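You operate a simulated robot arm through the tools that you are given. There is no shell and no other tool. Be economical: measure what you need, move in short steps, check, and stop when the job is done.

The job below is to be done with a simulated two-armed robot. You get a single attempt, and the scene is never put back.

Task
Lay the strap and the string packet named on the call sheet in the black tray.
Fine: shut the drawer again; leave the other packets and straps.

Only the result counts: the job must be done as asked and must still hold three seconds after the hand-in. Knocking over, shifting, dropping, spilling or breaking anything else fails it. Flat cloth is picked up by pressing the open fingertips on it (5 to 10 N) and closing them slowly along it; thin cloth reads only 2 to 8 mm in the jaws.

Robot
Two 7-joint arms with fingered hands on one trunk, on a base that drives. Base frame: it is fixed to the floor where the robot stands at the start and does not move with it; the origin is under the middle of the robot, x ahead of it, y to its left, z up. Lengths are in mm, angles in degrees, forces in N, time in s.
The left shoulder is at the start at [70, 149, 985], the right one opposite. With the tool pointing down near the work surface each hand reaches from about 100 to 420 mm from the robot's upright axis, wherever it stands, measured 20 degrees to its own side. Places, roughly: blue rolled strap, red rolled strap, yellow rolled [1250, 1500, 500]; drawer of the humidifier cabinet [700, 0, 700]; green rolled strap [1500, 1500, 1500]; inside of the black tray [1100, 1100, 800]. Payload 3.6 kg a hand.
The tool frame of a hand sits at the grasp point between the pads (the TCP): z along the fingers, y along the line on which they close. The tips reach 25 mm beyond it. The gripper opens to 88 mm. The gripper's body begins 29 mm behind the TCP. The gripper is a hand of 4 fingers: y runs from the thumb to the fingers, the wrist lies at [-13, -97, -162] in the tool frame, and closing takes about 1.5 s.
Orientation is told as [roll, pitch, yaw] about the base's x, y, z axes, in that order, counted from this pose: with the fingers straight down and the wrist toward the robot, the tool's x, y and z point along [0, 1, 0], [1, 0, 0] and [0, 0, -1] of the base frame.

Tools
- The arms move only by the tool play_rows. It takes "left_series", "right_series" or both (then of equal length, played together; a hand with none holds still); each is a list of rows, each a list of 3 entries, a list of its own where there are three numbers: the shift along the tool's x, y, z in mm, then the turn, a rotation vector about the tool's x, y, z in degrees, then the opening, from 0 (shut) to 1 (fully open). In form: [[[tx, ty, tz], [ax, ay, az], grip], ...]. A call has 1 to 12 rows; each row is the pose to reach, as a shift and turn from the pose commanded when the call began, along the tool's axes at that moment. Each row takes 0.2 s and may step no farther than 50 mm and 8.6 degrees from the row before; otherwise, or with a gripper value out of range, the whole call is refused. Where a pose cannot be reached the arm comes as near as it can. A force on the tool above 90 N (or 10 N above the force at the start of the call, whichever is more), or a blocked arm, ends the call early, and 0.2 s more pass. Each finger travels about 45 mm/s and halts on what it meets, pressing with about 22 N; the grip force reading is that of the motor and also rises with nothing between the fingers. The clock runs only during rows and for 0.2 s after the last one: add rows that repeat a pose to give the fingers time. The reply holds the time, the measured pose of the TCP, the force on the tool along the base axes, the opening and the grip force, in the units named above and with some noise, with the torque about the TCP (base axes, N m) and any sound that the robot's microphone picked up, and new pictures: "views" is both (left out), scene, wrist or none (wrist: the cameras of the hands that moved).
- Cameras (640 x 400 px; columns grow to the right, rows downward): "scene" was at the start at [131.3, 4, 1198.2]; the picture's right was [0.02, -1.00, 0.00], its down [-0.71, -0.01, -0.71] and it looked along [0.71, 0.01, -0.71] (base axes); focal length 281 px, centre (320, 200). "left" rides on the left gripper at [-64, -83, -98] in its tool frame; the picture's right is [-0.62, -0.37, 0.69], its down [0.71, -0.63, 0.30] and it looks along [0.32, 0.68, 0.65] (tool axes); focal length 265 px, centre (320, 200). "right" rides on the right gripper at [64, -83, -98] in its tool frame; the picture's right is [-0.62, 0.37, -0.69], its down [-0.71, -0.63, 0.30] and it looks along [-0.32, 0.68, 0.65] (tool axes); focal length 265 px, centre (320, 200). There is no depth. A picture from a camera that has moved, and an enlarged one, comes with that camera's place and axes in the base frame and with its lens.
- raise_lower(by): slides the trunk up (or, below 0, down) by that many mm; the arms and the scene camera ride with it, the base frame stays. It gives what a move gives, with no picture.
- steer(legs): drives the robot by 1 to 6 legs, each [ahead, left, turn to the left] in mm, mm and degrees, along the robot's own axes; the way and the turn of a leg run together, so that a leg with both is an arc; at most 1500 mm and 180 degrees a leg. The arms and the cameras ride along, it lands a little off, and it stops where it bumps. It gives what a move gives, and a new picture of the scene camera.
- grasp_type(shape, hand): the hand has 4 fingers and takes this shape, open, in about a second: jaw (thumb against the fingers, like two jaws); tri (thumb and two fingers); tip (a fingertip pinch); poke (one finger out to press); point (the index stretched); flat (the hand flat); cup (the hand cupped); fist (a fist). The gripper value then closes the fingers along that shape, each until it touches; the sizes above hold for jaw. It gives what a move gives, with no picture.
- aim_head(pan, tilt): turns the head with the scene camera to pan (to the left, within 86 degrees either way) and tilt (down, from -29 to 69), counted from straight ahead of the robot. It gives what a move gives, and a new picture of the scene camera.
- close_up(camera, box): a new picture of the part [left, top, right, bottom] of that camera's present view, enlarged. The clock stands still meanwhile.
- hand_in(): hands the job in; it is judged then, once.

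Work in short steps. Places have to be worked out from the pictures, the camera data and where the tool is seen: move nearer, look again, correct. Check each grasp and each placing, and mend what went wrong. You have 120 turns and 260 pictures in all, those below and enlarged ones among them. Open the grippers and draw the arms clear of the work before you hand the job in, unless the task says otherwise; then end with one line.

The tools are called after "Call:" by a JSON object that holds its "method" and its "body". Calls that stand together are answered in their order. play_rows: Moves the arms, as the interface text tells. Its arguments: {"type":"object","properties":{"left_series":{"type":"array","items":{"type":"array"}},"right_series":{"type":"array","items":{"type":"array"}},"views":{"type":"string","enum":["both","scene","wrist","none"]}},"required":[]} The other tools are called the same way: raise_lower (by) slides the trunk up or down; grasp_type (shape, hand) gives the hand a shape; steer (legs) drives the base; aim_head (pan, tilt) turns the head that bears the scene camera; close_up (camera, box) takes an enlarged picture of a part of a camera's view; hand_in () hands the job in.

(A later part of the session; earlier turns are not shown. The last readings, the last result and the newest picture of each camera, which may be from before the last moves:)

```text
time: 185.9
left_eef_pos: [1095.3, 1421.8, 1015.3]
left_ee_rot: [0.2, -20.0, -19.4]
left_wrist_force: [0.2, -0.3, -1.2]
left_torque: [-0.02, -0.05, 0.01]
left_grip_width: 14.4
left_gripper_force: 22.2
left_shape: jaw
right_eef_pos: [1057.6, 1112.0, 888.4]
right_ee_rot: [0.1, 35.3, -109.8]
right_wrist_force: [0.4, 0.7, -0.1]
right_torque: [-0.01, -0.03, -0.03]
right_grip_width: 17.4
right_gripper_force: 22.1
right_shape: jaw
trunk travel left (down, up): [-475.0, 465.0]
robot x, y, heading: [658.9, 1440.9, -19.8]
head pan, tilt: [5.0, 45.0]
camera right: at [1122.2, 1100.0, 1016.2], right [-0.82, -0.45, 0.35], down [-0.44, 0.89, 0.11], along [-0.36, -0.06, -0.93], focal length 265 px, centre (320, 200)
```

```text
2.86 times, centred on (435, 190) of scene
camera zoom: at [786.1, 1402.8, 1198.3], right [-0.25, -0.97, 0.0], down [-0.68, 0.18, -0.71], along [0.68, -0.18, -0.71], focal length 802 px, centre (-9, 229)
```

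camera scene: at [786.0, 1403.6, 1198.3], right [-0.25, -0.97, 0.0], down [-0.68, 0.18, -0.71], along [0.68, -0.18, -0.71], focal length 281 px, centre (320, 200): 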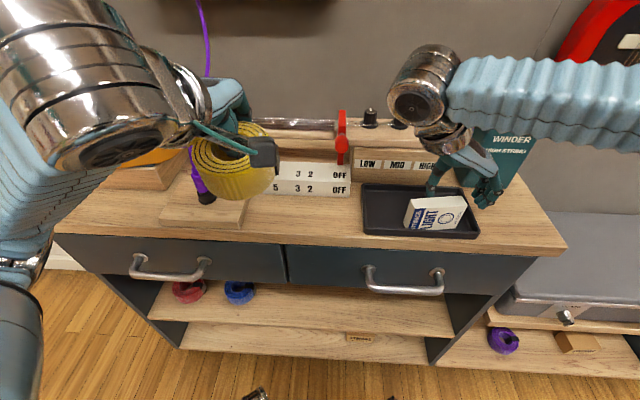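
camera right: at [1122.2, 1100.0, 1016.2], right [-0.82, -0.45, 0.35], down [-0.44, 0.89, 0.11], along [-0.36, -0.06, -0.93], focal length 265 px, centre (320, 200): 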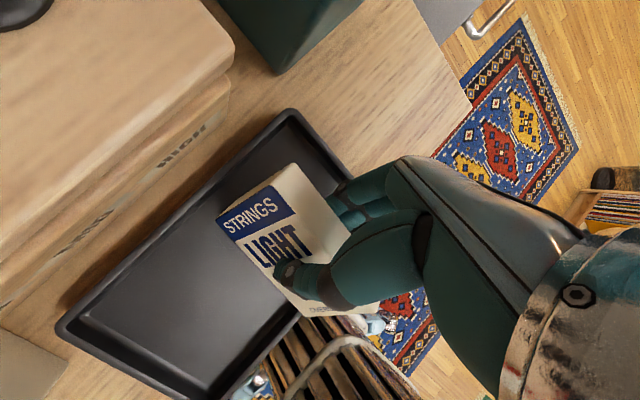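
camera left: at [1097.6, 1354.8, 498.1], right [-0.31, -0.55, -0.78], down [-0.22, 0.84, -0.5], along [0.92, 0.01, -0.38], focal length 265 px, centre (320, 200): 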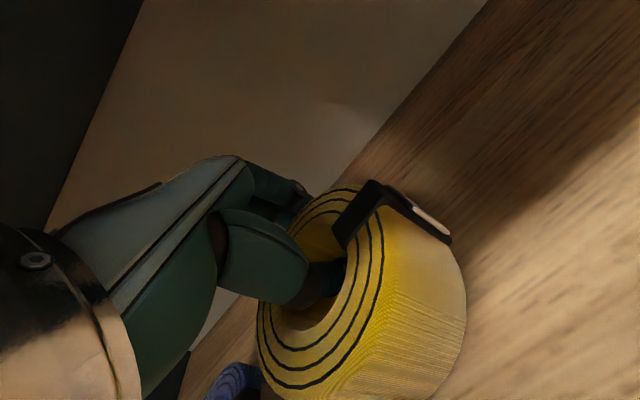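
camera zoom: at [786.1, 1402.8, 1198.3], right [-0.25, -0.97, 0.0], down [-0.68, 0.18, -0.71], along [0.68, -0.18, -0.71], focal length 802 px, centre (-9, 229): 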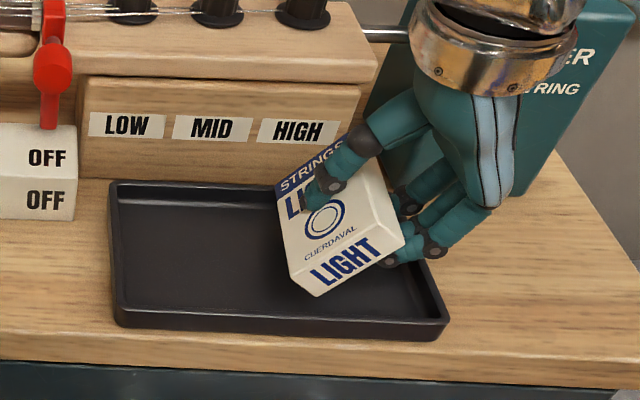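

The tilted packet is well aligned (about 4 mm clear of both long walls). I lower straight down about 20 mm until its edge touches the floor.

Call:
{"method": "play_rows", "body": {"right_series": [[[0, 4, 5.7], [0, 0, 0], 0.1], [[0, 8, 11.5], [0, 0, 0], 0.1], [[0, 10.3, 14.7], [0, 0, 0], 0.1], [[0, 11.5, 16.4], [0, 0, 0], 0.1]], "views": "wrist"}}

Call:
{"method": "close_up", "body": {"camera": "scene", "box": [330, 120, 540, 260]}}

```text
time: 186.9
left_eef_pos: [1093.6, 1423.3, 1015.2]
left_ee_rot: [0.2, -20.0, -19.4]
left_wrist_force: [-0.6, 1.0, -1.1]
left_torque: [-0.01, -0.02, -0.01]
left_grip_width: 14.3
left_gripper_force: 21.5
left_shape: jaw
right_eef_pos: [1054.8, 1112.0, 867.3]
right_ee_rot: [0.5, 35.3, -109.8]
right_wrist_force: [-0.2, -0.9, 7.8]
right_torque: [0.09, -0.11, 0.03]
right_grip_width: 17.5
right_gripper_force: 22.1
right_shape: jaw
trunk travel left (down, up): [-475.0, 465.0]
robot x, y, heading: [661.8, 1438.0, -19.8]
head pan, tilt: [5.0, 45.0]
camera right: at [1120.4, 1100.6, 996.8], right [-0.82, -0.45, 0.35], down [-0.44, 0.89, 0.11], along [-0.36, -0.06, -0.93], focal length 265 px, centre (320, 200)
```

right: 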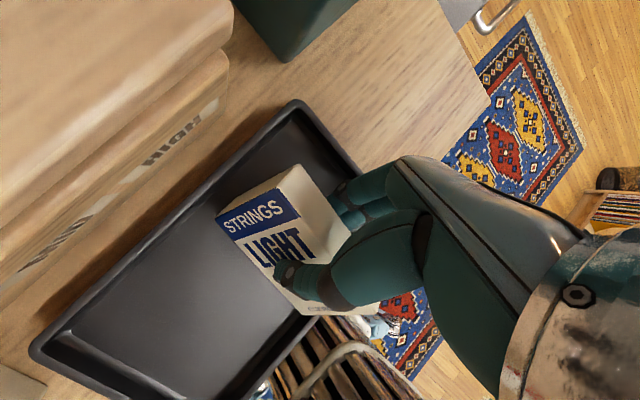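

```text
2.86 times, centred on (435, 190) of scene
camera zoom: at [784.9, 1404.0, 1198.7], right [-0.25, -0.97, 0.0], down [-0.68, 0.18, -0.71], along [0.68, -0.18, -0.71], focal length 802 px, centre (-9, 229)
```

zoom: 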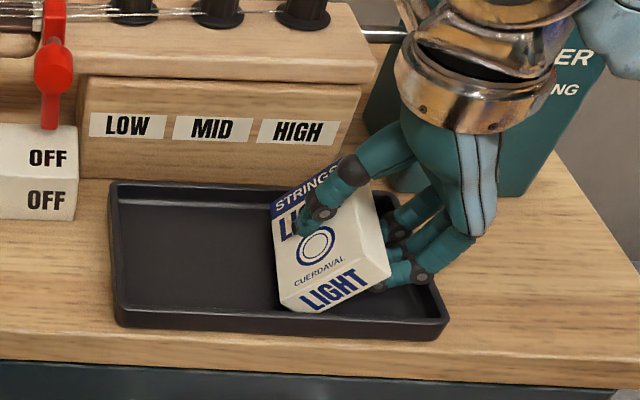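

The edge rests on the floor (7.8 N), near end inside the front wall. I open slightly and withdraw along the fingers so that the packet lies down.

Call:
{"method": "play_rows", "body": {"right_series": [[[0, 0, 0], [0, 0, 0], 0.25], [[0, 0, 0], [0, 0, 0], 0.32], [[0, 0, -3], [0, 0, 0], 0.36], [[0, 0, -10], [0, 0, 0], 0.4], [[0, 0, -20], [0, 0, 0], 0.4], [[0, 0, -32], [0, 0, 0], 0.4], [[0, 0, -45], [0, 0, 0], 0.4], [[0, 0, -60], [0, 0, 0], 0.4]], "views": "wrist"}}

Call:
{"method": "close_up", "body": {"camera": "scene", "box": [330, 120, 540, 260]}}

```text
time: 188.7
left_eef_pos: [1094.6, 1422.5, 1015.1]
left_ee_rot: [0.1, -20.0, -19.5]
left_wrist_force: [-0.6, 0.9, -1.2]
left_torque: [-0.02, 0.0, -0.05]
left_grip_width: 14.2
left_gripper_force: 21.5
left_shape: jaw
right_eef_pos: [1042.5, 1079.0, 916.9]
right_ee_rot: [0.1, 35.2, -110.0]
right_wrist_force: [-0.7, 0.4, 1.0]
right_torque: [0.01, -0.03, -0.03]
right_grip_width: 34.7
right_gripper_force: 0.0
right_shape: jaw
trunk travel left (down, up): [-475.0, 465.0]
robot x, y, heading: [658.3, 1436.8, -19.9]
head pan, tilt: [5.0, 45.0]
camera right: at [1109.2, 1068.3, 1044.6], right [-0.82, -0.45, 0.35], down [-0.44, 0.89, 0.11], along [-0.37, -0.06, -0.93], focal length 265 px, centre (320, 200)
```

right: 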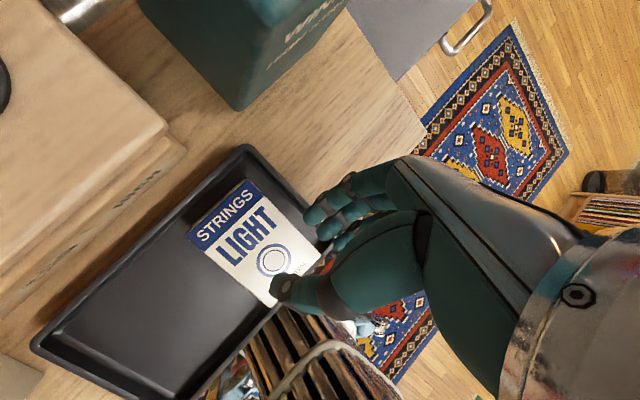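

```text
2.86 times, centred on (435, 190) of scene
camera zoom: at [785.7, 1403.6, 1198.4], right [-0.25, -0.97, 0.0], down [-0.68, 0.18, -0.71], along [0.68, -0.18, -0.71], focal length 802 px, centre (-9, 229)
```

zoom: 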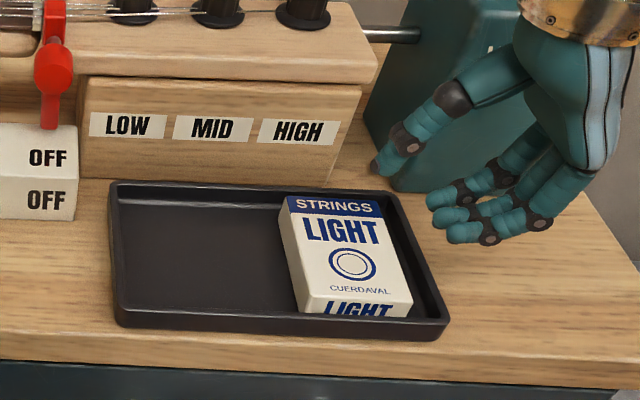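

The packet lies flat, label up, front-to-back at the right end, leaving about 104 mm for the roll. I withdraw the right hand up and back.

Call:
{"method": "play_rows", "body": {"right_series": [[[0, -20, -28], [-7, 0, 0], 0.4], [[0, -40, -56], [-14, 0, 0], 0.4], [[-20, -60, -85], [-21, 0, 0], 0.4], [[-45, -75, -110], [-28, 0, 0], 0.4], [[-70, -86, -123], [-35, 0, 0], 0.2], [[-95, -86, -123], [-35, 0, 0], 0.1], [[-120, -80, -123], [-35, 0, 0], 0.1], [[-140, -75, -123], [-35, 0, 0], 0.1]], "views": "scene"}}

```text
time: 190.5
left_eef_pos: [1095.3, 1422.1, 1015.7]
left_ee_rot: [0.1, -19.9, -19.5]
left_wrist_force: [-1.3, 0.1, -1.3]
left_torque: [-0.01, -0.03, -0.03]
left_grip_width: 14.6
left_gripper_force: 21.6
left_shape: jaw
right_eef_pos: [917.4, 1119.8, 1051.7]
right_ee_rot: [0.2, 0.3, -110.0]
right_wrist_force: [-0.4, -0.6, -0.5]
right_torque: [0.02, 0.0, -0.07]
right_grip_width: 9.1
right_gripper_force: 0.1
right_shape: jaw
right hand out of reach, approached as far as the arm can: row 8
trunk travel left (down, up): [-475.0, 465.0]
robot x, y, heading: [660.4, 1439.2, -19.6]
head pan, tilt: [5.0, 45.0]
camera scene: at [786.6, 1403.3, 1198.3], right [-0.25, -0.97, 0.0], down [-0.68, 0.18, -0.71], along [0.68, -0.18, -0.71], focal length 281 px, centre (320, 200)
```

scene: 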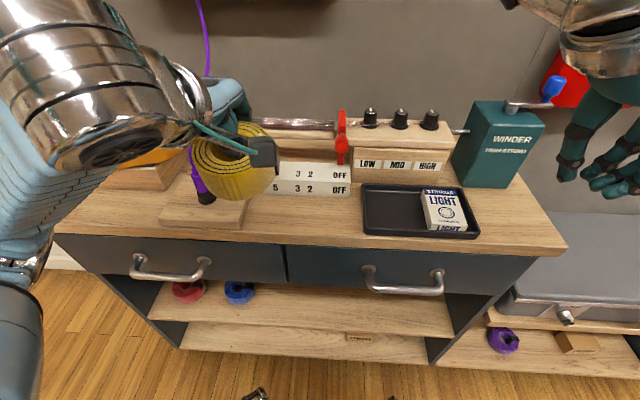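

I drive right 222 so that the left hand with the roll lines up with the tray's free left part.

Call:
{"method": "steer", "body": {"legs": [[0, -222, 0]]}}

Call:
{"method": "close_up", "body": {"camera": "left", "box": [0, 0, 640, 400]}}

Call:
{"method": "close_up", "body": {"camera": "right", "box": [0, 0, 640, 400]}}

```text
time: 194.0
left_eef_pos: [1018.3, 1212.3, 1015.5]
left_ee_rot: [0.1, -20.0, -19.4]
left_wrist_force: [-0.3, 0.3, -1.7]
left_torque: [-0.02, -0.01, 0.0]
left_grip_width: 14.5
left_gripper_force: 22.2
left_shape: jaw
right_eef_pos: [842.7, 909.7, 1050.4]
right_ee_rot: [0.0, 0.2, -109.7]
right_wrist_force: [0.4, -0.1, 0.7]
right_torque: [0.01, -0.01, -0.04]
right_grip_width: 9.1
right_gripper_force: 0.0
right_shape: jaw
trunk travel left (down, up): [-475.0, 465.0]
robot x, y, heading: [585.7, 1227.4, -19.5]
head pan, tilt: [5.0, 45.0]
camera scene: at [709.8, 1190.9, 1198.4], right [-0.25, -0.97, 0.0], down [-0.68, 0.18, -0.71], along [0.68, -0.18, -0.71], focal length 281 px, centre (320, 200)
```

scene: 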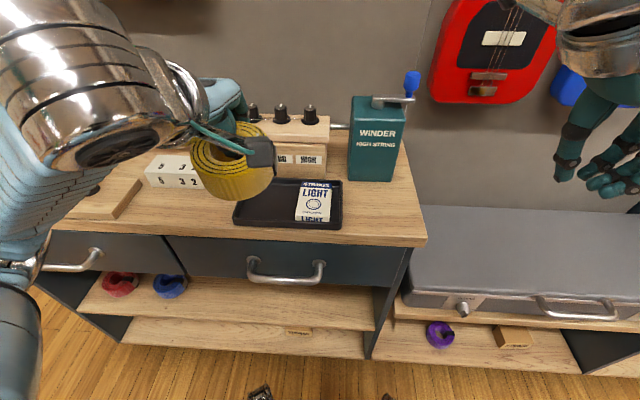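

```text
1.00 times, centred on (320, 200) of left (not enlarged: the box is as wide or as high as the picture)
camera zoom: at [893.0, 1189.9, 1078.3], right [-0.31, -0.55, -0.78], down [-0.22, 0.84, -0.5], along [0.92, 0.02, -0.38], focal length 265 px, centre (320, 200)
```

zoom: 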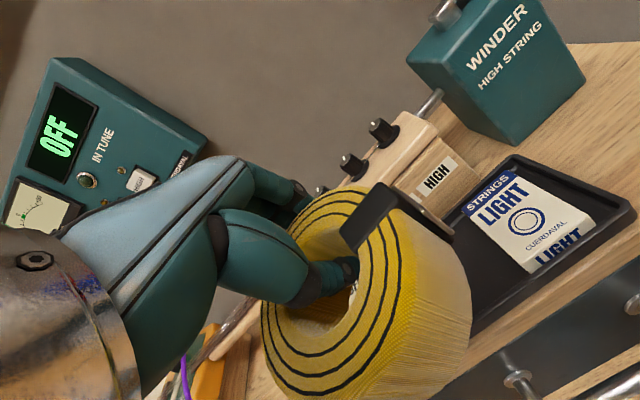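

```text
1.00 times, centred on (320, 200) of right (not enlarged: the box is as wide or as high as the picture)
camera zoom: at [931.8, 966.3, 1150.2], right [-0.71, -0.14, 0.69], down [-0.46, 0.84, -0.3], along [-0.54, -0.53, -0.66], focal length 265 px, centre (320, 200)
```

zoom: 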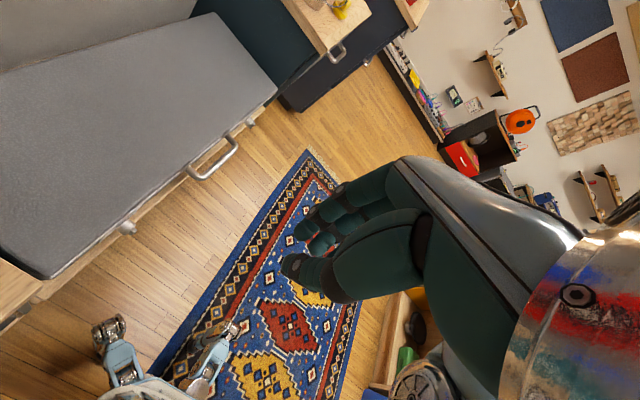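

Target for the TCP is about [1107, 1182]: 94 ahead. I move forward at height, then lower to z 940 and compare ring with tray.

Call:
{"method": "play_rows", "body": {"left_series": [[[1, 22, 8], [0, 0, 0], 0.05], [[1, 44, 16], [0, 0, 0], 0.05], [[1, 66, 24], [0, 0, 0], 0.05], [[1, 88, 32], [0, 0, 0], 0.05], [[1, 80, 55], [0, 0, 0], 0.05], [[1, 71, 79], [0, 0, 0], 0.05], [[1, 63, 102], [0, 0, 0], 0.05]], "views": "wrist"}}

Call:
{"method": "close_up", "body": {"camera": "scene", "box": [190, 110, 400, 250]}}

```text
time: 195.6
left_eef_pos: [1108.4, 1182.8, 942.2]
left_ee_rot: [0.1, -20.0, -19.4]
left_wrist_force: [0.6, -0.1, -0.1]
left_torque: [-0.05, -0.04, -0.01]
left_grip_width: 14.3
left_gripper_force: 21.8
left_shape: jaw
right_eef_pos: [841.3, 909.6, 1052.4]
right_ee_rot: [0.2, 0.2, -109.9]
right_wrist_force: [0.2, -0.3, -0.5]
right_torque: [-0.01, -0.05, 0.0]
right_grip_width: 9.1
right_gripper_force: 0.0
right_shape: jaw
trunk travel left (down, up): [-475.0, 465.0]
robot x, y, heading: [586.5, 1223.9, -19.7]
head pan, tilt: [5.0, 45.0]
camera left: at [982.7, 1158.7, 1004.9], right [-0.31, -0.55, -0.78], down [-0.22, 0.84, -0.5], along [0.92, 0.02, -0.38], focal length 265 px, centre (320, 200)
```

left: 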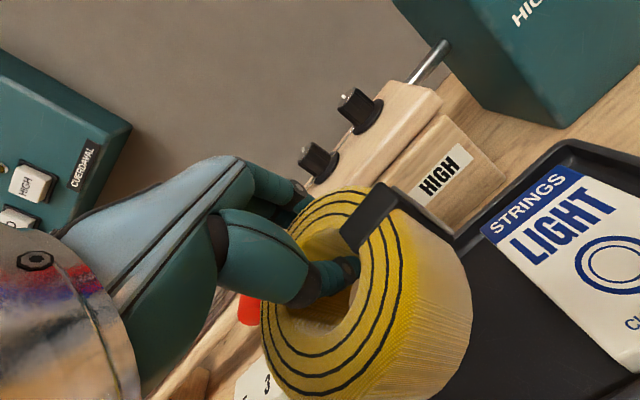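

```text
2.86 times, centred on (295, 180) of scene
camera zoom: at [710.3, 1190.9, 1198.3], right [-0.25, -0.97, 0.0], down [-0.68, 0.18, -0.71], along [0.68, -0.18, -0.71], focal length 802 px, centre (391, 257)
```

zoom: 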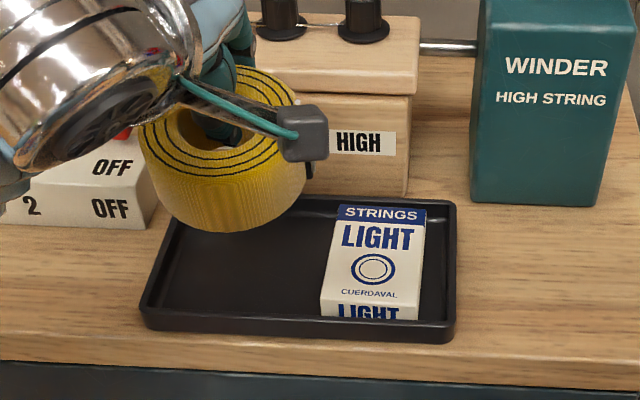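

Projected down, the roll clears front wall by ~4 mm, packet by ~5 and left wall by ~15. I shift 5 mm left and lower 60 mm, watching the force.

Call:
{"method": "play_rows", "body": {"left_series": [[[5, -5, 14], [0, 0, 0], 0.05], [[5, -10, 28], [0, 0, 0], 0.05], [[5, -15, 42], [0, 0, 0], 0.05], [[5, -20.5, 56.4], [0, 0, 0], 0.05]], "views": "wrist"}}

Call:
{"method": "close_up", "body": {"camera": "scene", "box": [190, 110, 400, 250]}}

```text
time: 196.6
left_eef_pos: [1110.1, 1187.4, 881.3]
left_ee_rot: [0.1, -20.0, -19.3]
left_wrist_force: [-0.2, -0.2, -1.3]
left_torque: [0.03, -0.02, 0.01]
left_grip_width: 14.4
left_gripper_force: 21.8
left_shape: jaw
right_eef_pos: [842.6, 909.9, 1051.6]
right_ee_rot: [0.0, 0.3, -109.8]
right_wrist_force: [-0.8, 0.3, 0.7]
right_torque: [0.0, -0.02, 0.0]
right_grip_width: 8.9
right_gripper_force: 0.0
right_shape: jaw
trunk travel left (down, up): [-475.0, 465.0]
robot x, y, heading: [581.7, 1230.3, -19.5]
head pan, tilt: [5.0, 45.0]
camera left: at [984.5, 1164.4, 943.9], right [-0.31, -0.55, -0.78], down [-0.22, 0.84, -0.5], along [0.92, 0.02, -0.38], focal length 265 px, centre (320, 200)
```

left: 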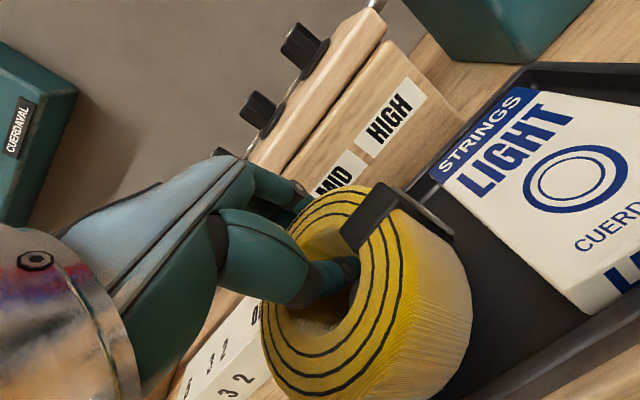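

```text
2.86 times, centred on (295, 180) of scene
camera zoom: at [710.2, 1190.7, 1198.3], right [-0.25, -0.97, 0.0], down [-0.68, 0.18, -0.71], along [0.68, -0.18, -0.71], focal length 802 px, centre (391, 257)
```

zoom: 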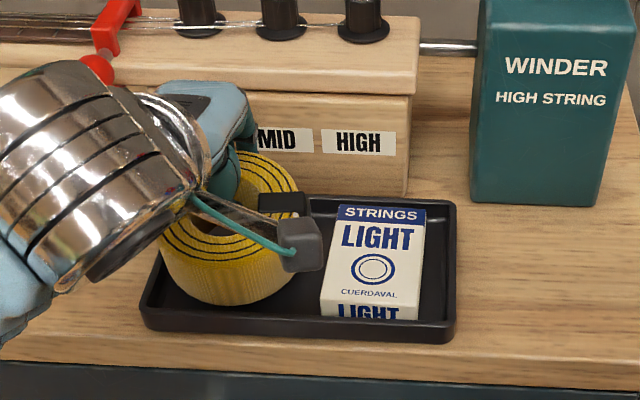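

The roll is going in neatly between left wall and packet. I lower until it rests on the floor.

Call:
{"method": "play_rows", "body": {"left_series": [[[0, -1.7, 4.7], [0, 0, 0], 0.05], [[0, -3.4, 9.4], [0, 0, 0], 0.05], [[0, -4.4, 12.2], [0, 0, 0], 0.05], [[0, -5.1, 14], [0, 0, 0], 0.05]], "views": "none"}}

Call:
{"method": "close_up", "body": {"camera": "scene", "box": [190, 110, 400, 250]}}

```text
time: 197.6
left_eef_pos: [1109.3, 1188.7, 865.2]
left_ee_rot: [0.1, -20.0, -19.3]
left_wrist_force: [0.3, 0.4, -0.5]
left_torque: [0.03, 0.08, -0.02]
left_grip_width: 14.3
left_gripper_force: 22.1
left_shape: jaw
right_eef_pos: [841.4, 910.5, 1051.0]
right_ee_rot: [0.1, 0.2, -109.8]
right_wrist_force: [-0.9, -0.4, 0.8]
right_torque: [-0.01, -0.03, -0.02]
right_grip_width: 8.7
right_gripper_force: 0.1
right_shape: jaw
trunk travel left (down, up): [-475.0, 465.0]
robot x, y, heading: [583.0, 1225.2, -19.7]
head pan, tilt: [5.0, 45.0]
```

```text
2.86 times, centred on (295, 180) of scene
camera zoom: at [710.1, 1190.6, 1198.4], right [-0.25, -0.97, 0.0], down [-0.68, 0.18, -0.71], along [0.68, -0.18, -0.71], focal length 802 px, centre (391, 257)
```

zoom: 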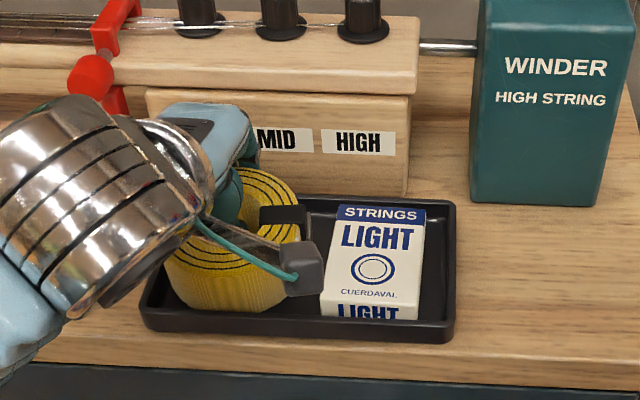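

The near side is just touching. I lower 4 mm more, checking for contact.

Call:
{"method": "play_rows", "body": {"left_series": [[[0, -0.7, 1.9], [0, 0, 0], 0.05], [[0, -1.4, 3.8], [0, 0, 0], 0.05], [[0, -2, 5.6], [0, 0, 0], 0.05]], "views": "wrist"}}

Call:
{"method": "close_up", "body": {"camera": "scene", "box": [190, 110, 400, 250]}}

```text
time: 198.4
left_eef_pos: [1110.6, 1187.7, 859.4]
left_ee_rot: [0.1, -20.0, -19.4]
left_wrist_force: [0.8, 0.4, 1.9]
left_torque: [0.04, 0.13, -0.02]
left_grip_width: 14.8
left_gripper_force: 22.3
left_shape: jaw
right_eef_pos: [842.8, 910.9, 1051.5]
right_ee_rot: [0.1, 0.3, -109.8]
right_wrist_force: [-0.1, 0.1, 0.2]
right_torque: [-0.04, 0.06, 0.01]
right_grip_width: 8.9
right_gripper_force: 0.1
right_shape: jaw
trunk travel left (down, up): [-475.0, 465.0]
robot x, y, heading: [583.7, 1228.6, -19.5]
head pan, tilt: [5.0, 45.0]
camera left: at [984.2, 1164.9, 923.0], right [-0.31, -0.55, -0.78], down [-0.22, 0.84, -0.5], along [0.92, 0.02, -0.38], focal length 265 px, centre (320, 200)
```

left: 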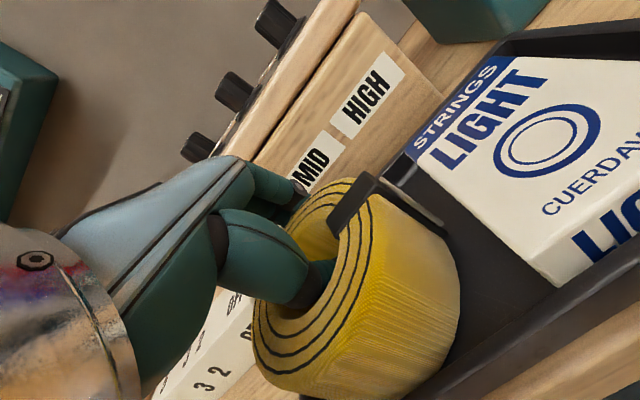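

```text
2.86 times, centred on (295, 180) of scene
camera zoom: at [709.9, 1190.5, 1198.4], right [-0.25, -0.97, 0.0], down [-0.68, 0.18, -0.71], along [0.68, -0.18, -0.71], focal length 802 px, centre (391, 257)
```

zoom: 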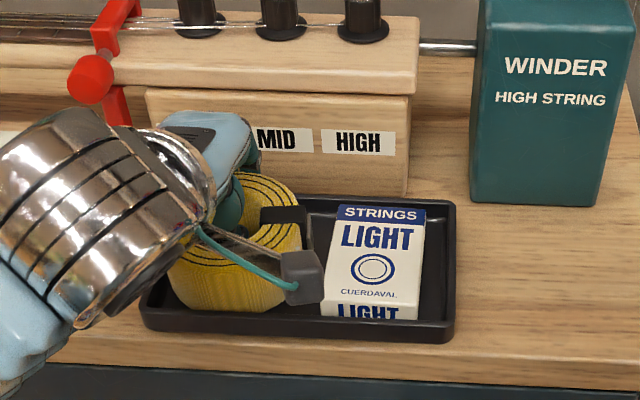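

It rests in the tray. I open the fingers slightly and rise straight up.

Call:
{"method": "play_rows", "body": {"left_series": [[[0, 0, 0], [0, 0, 0], 0.2], [[0, 0, 0], [0, 0, 0], 0.26], [[0, 0, 0], [0, 0, 0], 0.32], [[0, 0, 0], [0, 0, 0], 0.34], [[0, 2, -6], [0, 0, 0], 0.34], [[0, 5, -14], [0, 0, 0], 0.34], [[0, 9, -25], [0, 0, 0], 0.34], [[0, 14, -38], [0, 0, 0], 0.34], [[0, 20, -56], [0, 0, 0], 0.34]], "views": "wrist"}}

Call:
{"method": "close_up", "body": {"camera": "scene", "box": [190, 110, 400, 250]}}

```text
time: 200.4
left_eef_pos: [1110.7, 1187.2, 919.3]
left_ee_rot: [0.1, -20.0, -19.4]
left_wrist_force: [-0.2, -0.8, -0.4]
left_torque: [0.02, 0.02, -0.01]
left_grip_width: 29.6
left_gripper_force: 0.0
left_shape: jaw
right_eef_pos: [841.9, 909.9, 1050.3]
right_ee_rot: [0.0, 0.3, -109.8]
right_wrist_force: [0.2, -0.1, 0.0]
right_torque: [0.03, -0.03, 0.03]
right_grip_width: 9.0
right_gripper_force: 0.1
right_shape: jaw
trunk travel left (down, up): [-475.0, 465.0]
robot x, y, heading: [585.0, 1225.3, -19.6]
head pan, tilt: [5.0, 45.0]
camera left: at [984.2, 1164.4, 982.1], right [-0.31, -0.55, -0.78], down [-0.22, 0.84, -0.5], along [0.92, 0.02, -0.38], focal length 265 px, centre (320, 200)
```

left: 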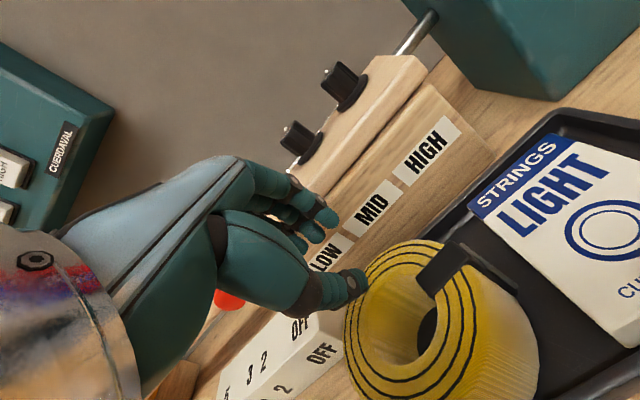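

```text
2.86 times, centred on (295, 180) of scene
camera zoom: at [710.0, 1190.2, 1198.3], right [-0.25, -0.97, 0.0], down [-0.68, 0.18, -0.71], along [0.68, -0.18, -0.71], focal length 802 px, centre (391, 257)
```

zoom: 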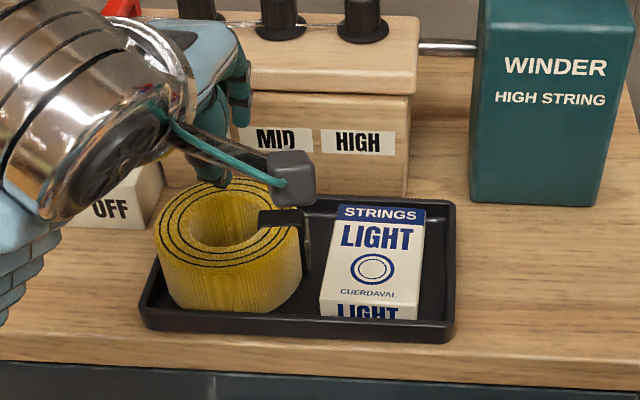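

The roll is released and stands in the tray. I retract the left hand up and back and then inspect.

Call:
{"method": "play_rows", "body": {"left_series": [[[0, 10, -28], [0, 0, 0], 0.34], [[0, 20, -56], [0, 0, 0], 0.34], [[0, 27, -75], [0, 0, 0], 0.5], [[0, 0, -90], [0, 0, 0], 0.7], [[0, -35, -103], [0, 0, 0], 0.9], [[0, -70, -115], [0, 0, 0], 1], [[0, -90, -120], [0, 0, 0], 1]], "views": "wrist"}}

Call:
{"method": "close_up", "body": {"camera": "scene", "box": [190, 110, 400, 250]}}

```text
time: 202.0
left_eef_pos: [1007.4, 1217.5, 1009.0]
left_ee_rot: [0.1, -19.7, -19.3]
left_wrist_force: [-0.2, 0.4, -0.4]
left_torque: [-0.01, -0.01, 0.02]
left_grip_width: 87.6
left_gripper_force: 0.0
left_shape: jaw
left hand out of reach, approached as far as the arm can: row 6, 7
right_eef_pos: [842.4, 909.5, 1051.8]
right_ee_rot: [0.1, 0.2, -109.9]
right_wrist_force: [0.9, 0.3, -0.1]
right_torque: [0.02, -0.01, 0.0]
right_grip_width: 8.9
right_gripper_force: 0.1
right_shape: jaw
trunk travel left (down, up): [-475.0, 465.0]
robot x, y, heading: [581.4, 1227.1, -19.6]
head pan, tilt: [5.0, 45.0]
camera left: at [881.7, 1194.4, 1074.2], right [-0.31, -0.55, -0.78], down [-0.23, 0.84, -0.5], along [0.92, 0.02, -0.38], focal length 265 px, centre (320, 200)
```

left: 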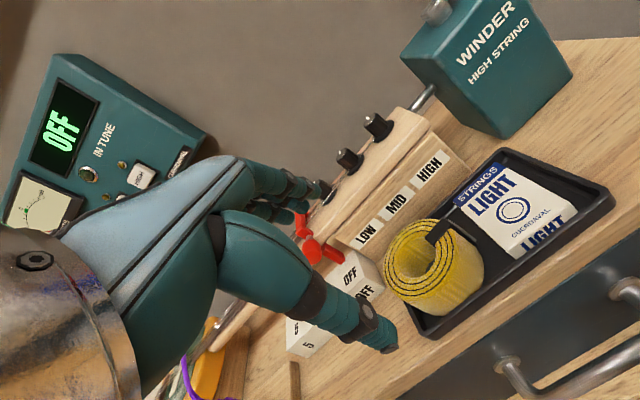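

```text
2.86 times, centred on (295, 180) of scene
camera zoom: at [710.5, 1190.3, 1198.2], right [-0.25, -0.97, 0.0], down [-0.68, 0.18, -0.71], along [0.68, -0.18, -0.71], focal length 802 px, centre (391, 257)
```

zoom: 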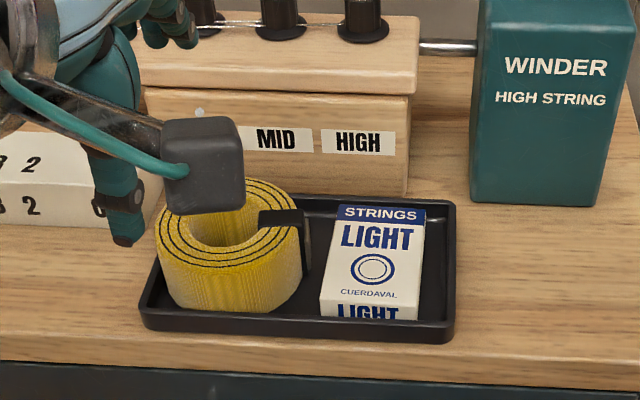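

The hand is clear. I drive back 250 and take enlarged views of the tray, the drawer and the rest.

Call:
{"method": "steer", "body": {"legs": [[-250, 0, 0]]}}

Call:
{"method": "aim_head", "body": {"pan": 0, "tilt": 38}}

Call:
{"method": "close_up", "body": {"camera": "scene", "box": [220, 100, 420, 230]}}

Call:
{"method": "aim_head", "body": {"pan": -55, "tilt": 30}}

```text
time: 205.8
left_eef_pos: [769.5, 1301.7, 1010.0]
left_ee_rot: [0.3, -19.8, -19.2]
left_wrist_force: [0.4, -0.1, 0.4]
left_torque: [-0.01, 0.03, -0.02]
left_grip_width: 87.6
left_gripper_force: 0.2
left_shape: jaw
right_eef_pos: [606.7, 994.1, 1050.9]
right_ee_rot: [0.1, 0.2, -109.7]
right_wrist_force: [0.2, 0.8, 0.3]
right_torque: [0.01, -0.02, 0.01]
right_grip_width: 9.1
right_gripper_force: 0.1
right_shape: jaw
trunk travel left (down, up): [-475.0, 465.0]
robot x, y, heading: [346.1, 1310.4, -19.5]
head pan, tilt: [5.0, 45.0]
camera scene: at [471.4, 1275.1, 1198.3], right [-0.25, -0.97, 0.0], down [-0.68, 0.18, -0.71], along [0.68, -0.18, -0.71], focal length 281 px, centre (320, 200)
```

scene: 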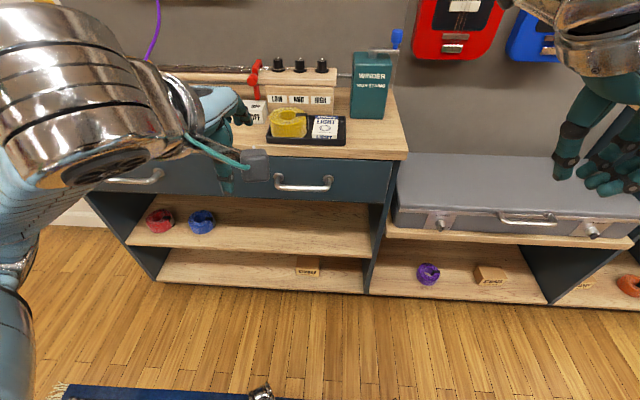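

```text
time: 206.4
left_eef_pos: [770.4, 1302.4, 1010.3]
left_ee_rot: [0.1, -19.9, -19.2]
left_wrist_force: [-0.1, 0.1, -0.2]
left_torque: [0.01, 0.0, -0.01]
left_grip_width: 87.4
left_gripper_force: 0.1
left_shape: jaw
right_eef_pos: [607.1, 994.3, 1050.5]
right_ee_rot: [0.1, 0.2, -109.6]
right_wrist_force: [1.0, 0.8, -0.5]
right_torque: [0.02, 0.01, 0.0]
right_grip_width: 9.1
right_gripper_force: 0.0
right_shape: jaw
trunk travel left (down, up): [-475.0, 465.0]
robot x, y, heading: [346.0, 1307.5, -19.3]
head pan, tilt: [0.0, 38.0]
camera scene: at [474.1, 1266.8, 1208.5], right [-0.33, -0.94, 0.0], down [-0.58, 0.2, -0.79], along [0.74, -0.26, -0.62], focal length 281 px, centre (320, 200)
```

scene: 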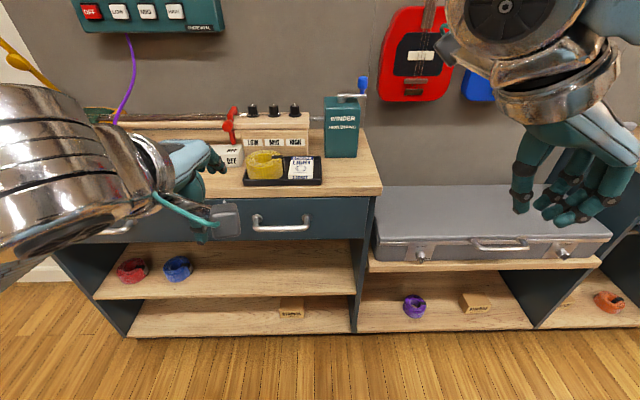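

```text
3.08 times, centred on (320, 165) of scene
camera zoom: at [474.1, 1266.8, 1208.5], right [-0.33, -0.94, 0.0], down [-0.58, 0.2, -0.79], along [0.74, -0.26, -0.62], focal length 864 px, centre (320, 308)
```

zoom: 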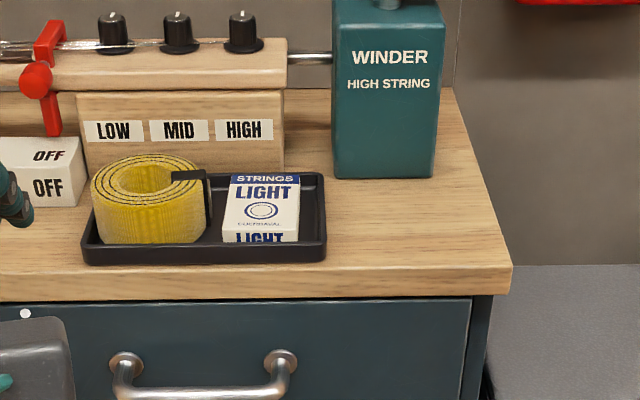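

```text
time: 207.7
left_eef_pos: [769.7, 1302.9, 1010.0]
left_ee_rot: [0.1, -20.0, -19.1]
left_wrist_force: [-0.1, -0.5, -0.2]
left_torque: [0.0, 0.0, -0.02]
left_grip_width: 87.6
left_gripper_force: 0.0
left_shape: jaw
right_eef_pos: [605.8, 993.1, 1051.2]
right_ee_rot: [0.0, 0.3, -109.7]
right_wrist_force: [0.8, 0.0, -0.3]
right_torque: [-0.02, -0.01, -0.01]
right_grip_width: 8.7
right_gripper_force: 0.1
right_shape: jaw
trunk travel left (down, up): [-475.0, 465.0]
robot x, y, heading: [344.4, 1312.0, -19.5]
head pan, tilt: [-55.0, 30.0]
camera scene: at [417.0, 1208.5, 1220.9], right [-0.96, -0.27, 0.0], down [-0.13, 0.48, -0.87], along [0.23, -0.83, -0.5], focal length 281 px, centre (320, 200)
```

scene: 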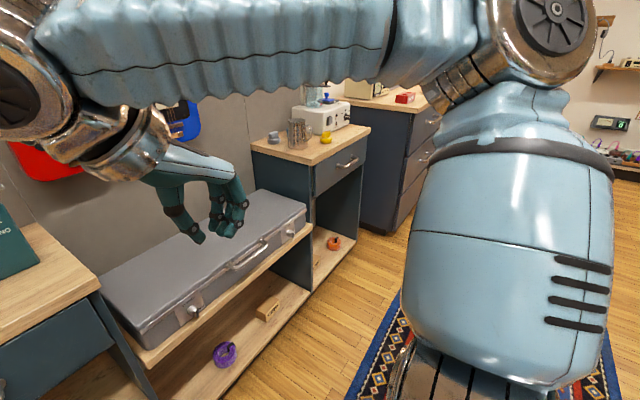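

Packet and roll both lie in the tray, and the humidifier drawer looks shut. I open the right hand too and zoom once on the drawer and the tray.

Call:
{"method": "play_rows", "body": {"right_series": [[[0, 0, 0], [0, 0, 0], 0.5], [[0, 0, 0], [0, 0, 0], 1], [[0, 0, 0], [0, 0, 0], 1], [[0, 0, 0], [0, 0, 0], 1], [[0, 0, 0], [0, 0, 0], 1], [[0, 0, 0], [0, 0, 0], 1]], "views": "none"}}

Call:
{"method": "close_up", "body": {"camera": "scene", "box": [240, 80, 400, 200]}}

Call:
{"method": "close_up", "body": {"camera": "left", "box": [340, 100, 640, 320]}}

```text
time: 209.1
left_eef_pos: [771.1, 1302.0, 1010.7]
left_ee_rot: [0.1, -19.8, -19.2]
left_wrist_force: [-0.3, 0.4, 0.8]
left_torque: [-0.02, -0.02, 0.03]
left_grip_width: 88.0
left_gripper_force: 0.1
left_shape: jaw
right_eef_pos: [605.9, 995.0, 1051.4]
right_ee_rot: [0.2, 0.2, -109.7]
right_wrist_force: [-0.1, -0.4, 0.0]
right_torque: [-0.02, 0.02, -0.03]
right_grip_width: 87.8
right_gripper_force: 0.1
right_shape: jaw
trunk travel left (down, up): [-475.0, 465.0]
robot x, y, heading: [346.2, 1307.8, -19.5]
head pan, tilt: [-55.0, 30.0]
```

```text
3.33 times, centred on (320, 140) of scene
camera zoom: at [416.9, 1208.5, 1221.0], right [-0.96, -0.27, 0.0], down [-0.13, 0.48, -0.87], along [0.23, -0.83, -0.5], focal length 936 px, centre (320, 400)
```

zoom: 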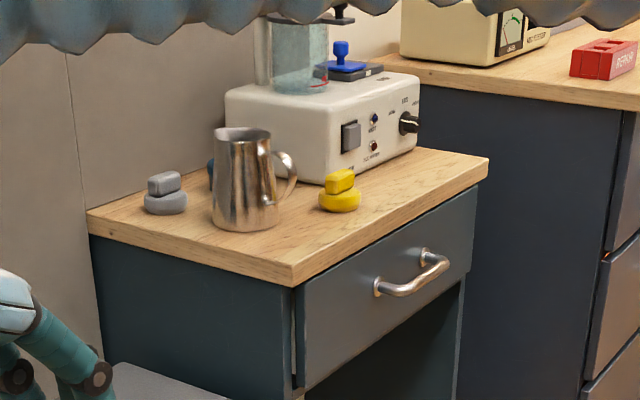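

```text
1.82 times, centred on (490, 210) of left
camera zoom: at [644.9, 1279.1, 1074.3], right [-0.31, -0.55, -0.78], down [-0.23, 0.84, -0.5], along [0.92, 0.02, -0.38], focal length 483 px, centre (11, 182)
```

zoom: 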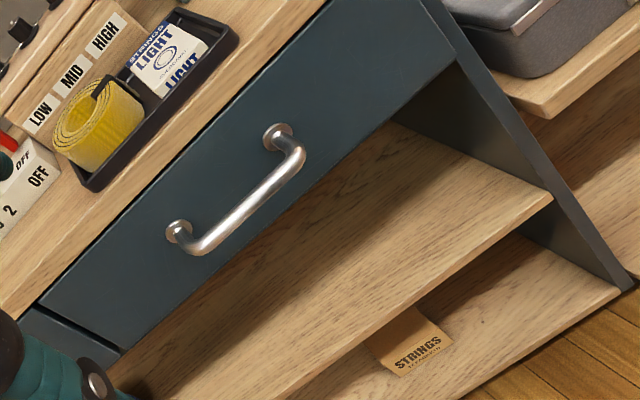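

The drawer front shows a thin line at its left edge; I look closer to make sure it is fully shut.

Call:
{"method": "aim_head", "body": {"pan": -62, "tilt": 22}}

Call:
{"method": "aim_head", "body": {"pan": -60, "tilt": 45}}

Call:
{"method": "close_up", "body": {"camera": "scene", "box": [260, 30, 360, 110]}}

```text
time: 209.8
left_eef_pos: [770.7, 1302.3, 1010.7]
left_ee_rot: [0.1, -20.0, -19.2]
left_wrist_force: [-0.5, 0.1, 0.3]
left_torque: [-0.02, 0.02, 0.01]
left_grip_width: 87.7
left_gripper_force: 0.1
left_shape: jaw
right_eef_pos: [606.9, 994.3, 1048.9]
right_ee_rot: [0.1, 0.3, -109.8]
right_wrist_force: [0.0, -0.1, 0.2]
right_torque: [-0.05, 0.04, 0.0]
right_grip_width: 87.5
right_gripper_force: 0.0
right_shape: jaw
trunk travel left (down, up): [-475.0, 465.0]
robot x, y, heading: [349.5, 1308.8, -19.3]
head pan, tilt: [-62.0, 22.0]
camera scene: at [406.5, 1203.8, 1233.7], right [-0.99, -0.15, 0.0], down [-0.06, 0.37, -0.93], along [0.14, -0.92, -0.38], focal length 281 px, centre (320, 200)
```

scene: 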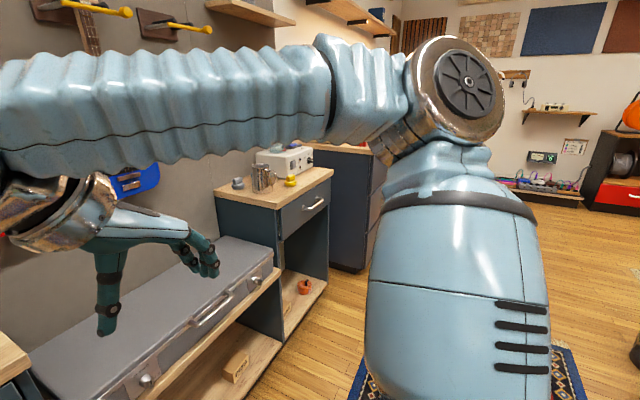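

```text
time: 210.6
left_eef_pos: [770.2, 1303.2, 1010.3]
left_ee_rot: [0.1, -19.9, -19.3]
left_wrist_force: [-0.1, 0.4, -0.3]
left_torque: [-0.03, -0.04, -0.01]
left_grip_width: 87.5
left_gripper_force: 0.1
left_shape: jaw
right_eef_pos: [607.0, 994.6, 1051.5]
right_ee_rot: [0.1, 0.1, -109.7]
right_wrist_force: [0.3, 0.1, -0.2]
right_torque: [0.04, -0.02, 0.0]
right_grip_width: 87.5
right_gripper_force: 0.1
right_shape: jaw
trunk travel left (down, up): [-475.0, 465.0]
robot x, y, heading: [344.6, 1307.7, -19.3]
head pan, tilt: [-60.0, 45.0]
camera scene: at [407.4, 1215.8, 1198.4], right [-0.98, -0.18, 0.0], down [-0.13, 0.69, -0.71], along [0.13, -0.7, -0.71], focal length 281 px, centre (320, 200)
```

scene: 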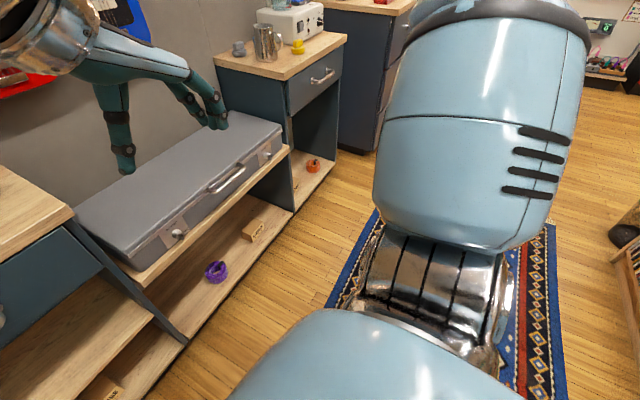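

```text
5.00 times, centred on (310, 70) of scene
camera zoom: at [407.4, 1215.8, 1198.4], right [-0.98, -0.18, 0.0], down [-0.13, 0.69, -0.71], along [0.13, -0.7, -0.71], focal length 1404 px, centre (370, 850)
```

zoom: 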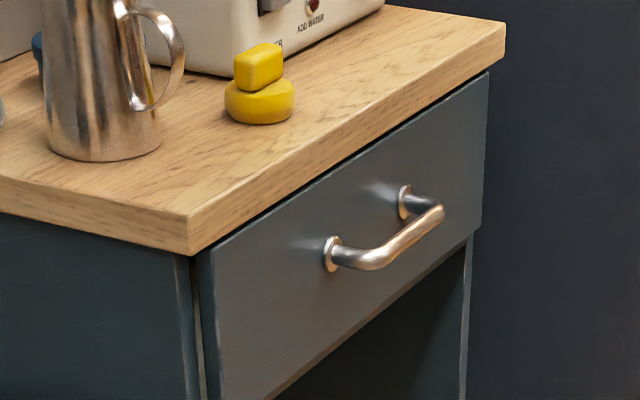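

A sliver of 1–3 mm may remain at the drawer, so I'll go back and press it fully shut. First, here in free space, I turn the left hand forward with fingers closed at z≈755 and tuck the right.

Call:
{"method": "play_rows", "body": {"left_series": [[[0, -7, 20], [-6, 0, 0], 0.5], [[0, -15, 40], [-12, 0, 0], 0.2], [[0, -22, 60], [-18, 0, 0], 0], [[0, -29, 80], [-24, 0, 0], 0], [[0, -36, 100], [-30, 0, 0], 0], [[0, -44, 120], [-36, 0, 0], 0], [[0, -51, 140], [-42, 0, 0], 0], [[0, -58, 160], [-48, 0, 0], 0], [[0, -65, 180], [-54, 0, 0], 0], [[0, -73, 200], [-60, 0, 0], 0], [[0, -80, 220], [-66, 0, 0], 0], [[0, -87, 240], [-70, 0, 0], 0]], "right_series": [[[0, 0, 0], [0, 0, -8], 1], [[0, 0, 0], [0, 0, -16], 1], [[0, 0, 0], [0, 0, -24], 1], [[0, 0, 0], [0, 0, -32], 1], [[0, 0, 0], [0, 0, -40], 1], [[0, 0, 0], [0, 0, -48], 1], [[-5, 0, 0], [0, 0, -56], 1], [[-10, 0, -10], [0, 0, -64], 1], [[-15, 0, -20], [0, 0, -72], 1], [[-25, 0, -30], [0, 0, -80], 1], [[-35, 0, -40], [0, 0, -88], 1], [[-45, 0, -50], [0, 0, -90], 1]], "views": "none"}}

Call:
{"method": "steer", "body": {"legs": [[0, -1284, 0]]}}

Call:
{"method": "aim_head", "body": {"pan": 10, "tilt": 42}}

```text
time: 213.2
left_eef_pos: [770.4, 1302.5, 755.0]
left_ee_rot: [57.4, -89.8, -76.5]
left_wrist_force: [0.2, 0.1, -0.8]
left_torque: [-0.02, 0.02, 0.0]
left_grip_width: 0.0
left_gripper_force: 22.0
left_shape: jaw
left hand out of reach, approached as far as the arm can: row 1, 2, 3, 4, 5, 6, 7, 8
right_eef_pos: [563.8, 1008.7, 1100.4]
right_ee_rot: [0.2, -0.1, -19.6]
right_wrist_force: [-0.1, -0.1, -0.2]
right_torque: [0.01, 0.02, -0.03]
right_grip_width: 87.6
right_gripper_force: 0.0
right_shape: jaw
trunk travel left (down, up): [-475.0, 465.0]
robot x, y, heading: [342.7, 1311.6, -19.3]
head pan, tilt: [-60.0, 45.0]
```

```text
time: 229.6
left_eef_pos: [345.4, 99.2, 755.7]
left_ee_rot: [39.2, -89.8, -58.4]
left_wrist_force: [0.2, -0.3, -0.3]
left_torque: [0.02, 0.01, -0.01]
left_grip_width: 0.0
left_gripper_force: 22.0
left_shape: jaw
right_eef_pos: [138.2, -194.6, 1101.6]
right_ee_rot: [0.2, -0.1, -19.8]
right_wrist_force: [0.0, 0.3, 0.2]
right_torque: [0.0, 0.02, -0.02]
right_grip_width: 87.4
right_gripper_force: 0.0
right_shape: jaw
trunk travel left (down, up): [-475.0, 465.0]
robot x, y, heading: [-82.6, 109.1, -19.3]
head pan, tilt: [-60.0, 45.0]
camera scene: at [-17.1, 13.4, 1198.3], right [-0.98, -0.18, 0.0], down [-0.13, 0.7, -0.71], along [0.13, -0.7, -0.71], focal length 281 px, centre (320, 200)
```

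scene: 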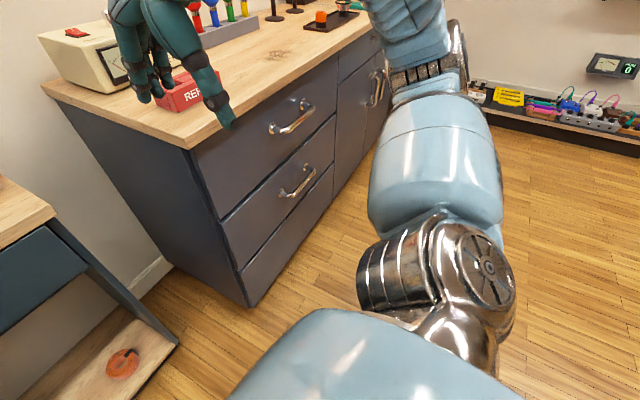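

```text
time: 231.1
left_eef_pos: [346.3, 100.3, 755.7]
left_ee_rot: [40.9, -89.9, -60.0]
left_wrist_force: [0.0, -0.2, 0.0]
left_torque: [-0.01, 0.0, 0.01]
left_grip_width: 0.0
left_gripper_force: 21.6
left_shape: jaw
right_eef_pos: [139.5, -193.2, 1101.3]
right_ee_rot: [0.2, -0.1, -19.8]
right_wrist_force: [1.3, 0.0, 0.3]
right_torque: [0.01, 0.03, 0.03]
right_grip_width: 87.6
right_gripper_force: 0.1
right_shape: jaw
trunk travel left (down, up): [-475.0, 465.0]
robot x, y, heading: [-79.5, 105.9, -19.8]
head pan, tilt: [10.0, 42.0]
camera scene: at [50.4, 79.6, 1202.6], right [-0.17, -0.99, 0.0], down [-0.66, 0.11, -0.74], along [0.73, -0.12, -0.67], focal length 281 px, centre (320, 200)
```

scene: 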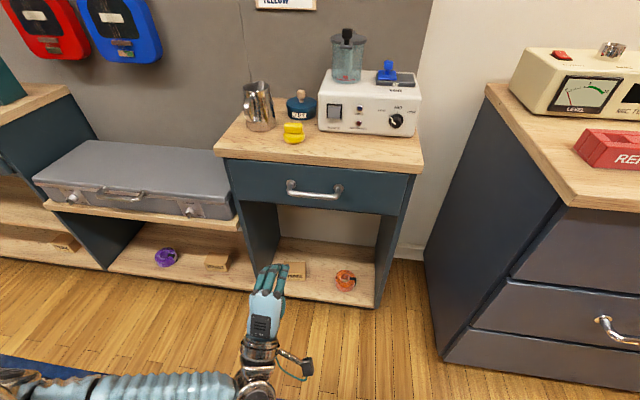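

The left hand is lined up with the drawer (just above the handle). I drive ahead 220 and view.

Call:
{"method": "steer", "body": {"legs": [[220, 0, 0]]}}

Call:
{"method": "close_up", "body": {"camera": "scene", "box": [160, 100, 420, 280]}}

Call:
{"method": "close_up", "body": {"camera": "left", "box": [0, 0, 640, 400]}}

```text
time: 234.4
left_eef_pos: [547.1, 28.8, 755.9]
left_ee_rot: [36.8, -89.8, -55.8]
left_wrist_force: [-0.4, 0.0, -0.8]
left_torque: [-0.01, -0.05, -0.04]
left_grip_width: 0.0
left_gripper_force: 22.1
left_shape: jaw
right_eef_pos: [341.3, -264.7, 1099.6]
right_ee_rot: [0.1, -0.1, -19.6]
right_wrist_force: [0.3, 0.2, 0.2]
right_torque: [-0.02, -0.02, -0.01]
right_grip_width: 87.6
right_gripper_force: 0.1
right_shape: jaw
trunk travel left (down, up): [-475.0, 465.0]
robot x, y, heading: [125.5, 33.3, -19.6]
head pan, tilt: [10.0, 42.0]
camera scene: at [254.8, 7.9, 1202.7], right [-0.16, -0.99, 0.0], down [-0.66, 0.11, -0.74], along [0.73, -0.12, -0.67], focal length 281 px, centre (320, 200)
```

scene: 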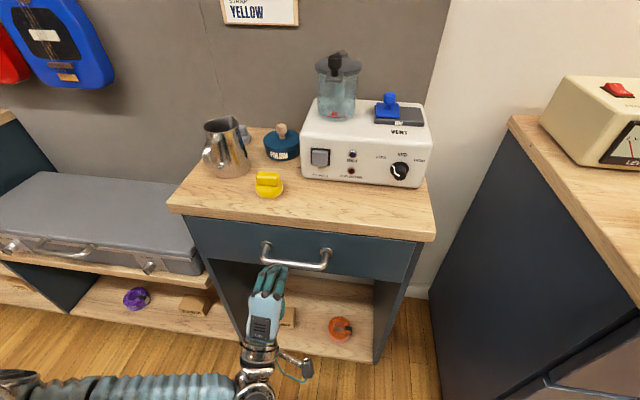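

```text
2.22 times, centred on (290, 190) of scene
camera zoom: at [254.8, 7.9, 1202.7], right [-0.16, -0.99, 0.0], down [-0.66, 0.11, -0.74], along [0.73, -0.12, -0.67], focal length 624 px, centre (387, 222)
```

zoom: 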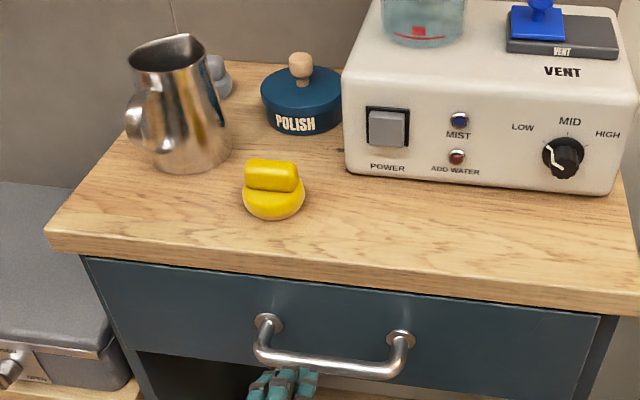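

```text
1.00 times, centred on (320, 200) of left (not enlarged: the box is as wide or as high as the picture)
camera zoom: at [434.5, 1.5, 671.9], right [0.45, -0.81, -0.37], down [0.52, 0.58, -0.63], along [0.73, 0.09, 0.68], focal length 265 px, centre (320, 200)
```

zoom: 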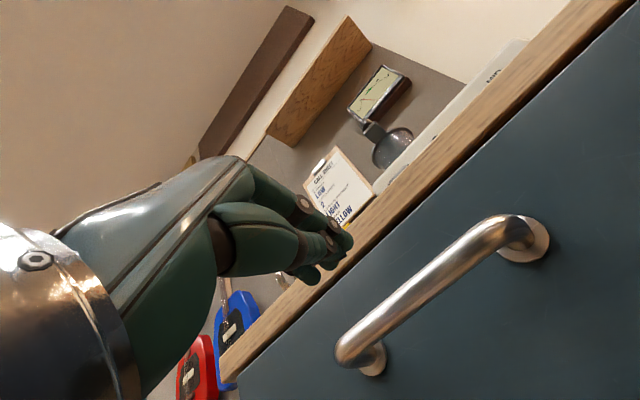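

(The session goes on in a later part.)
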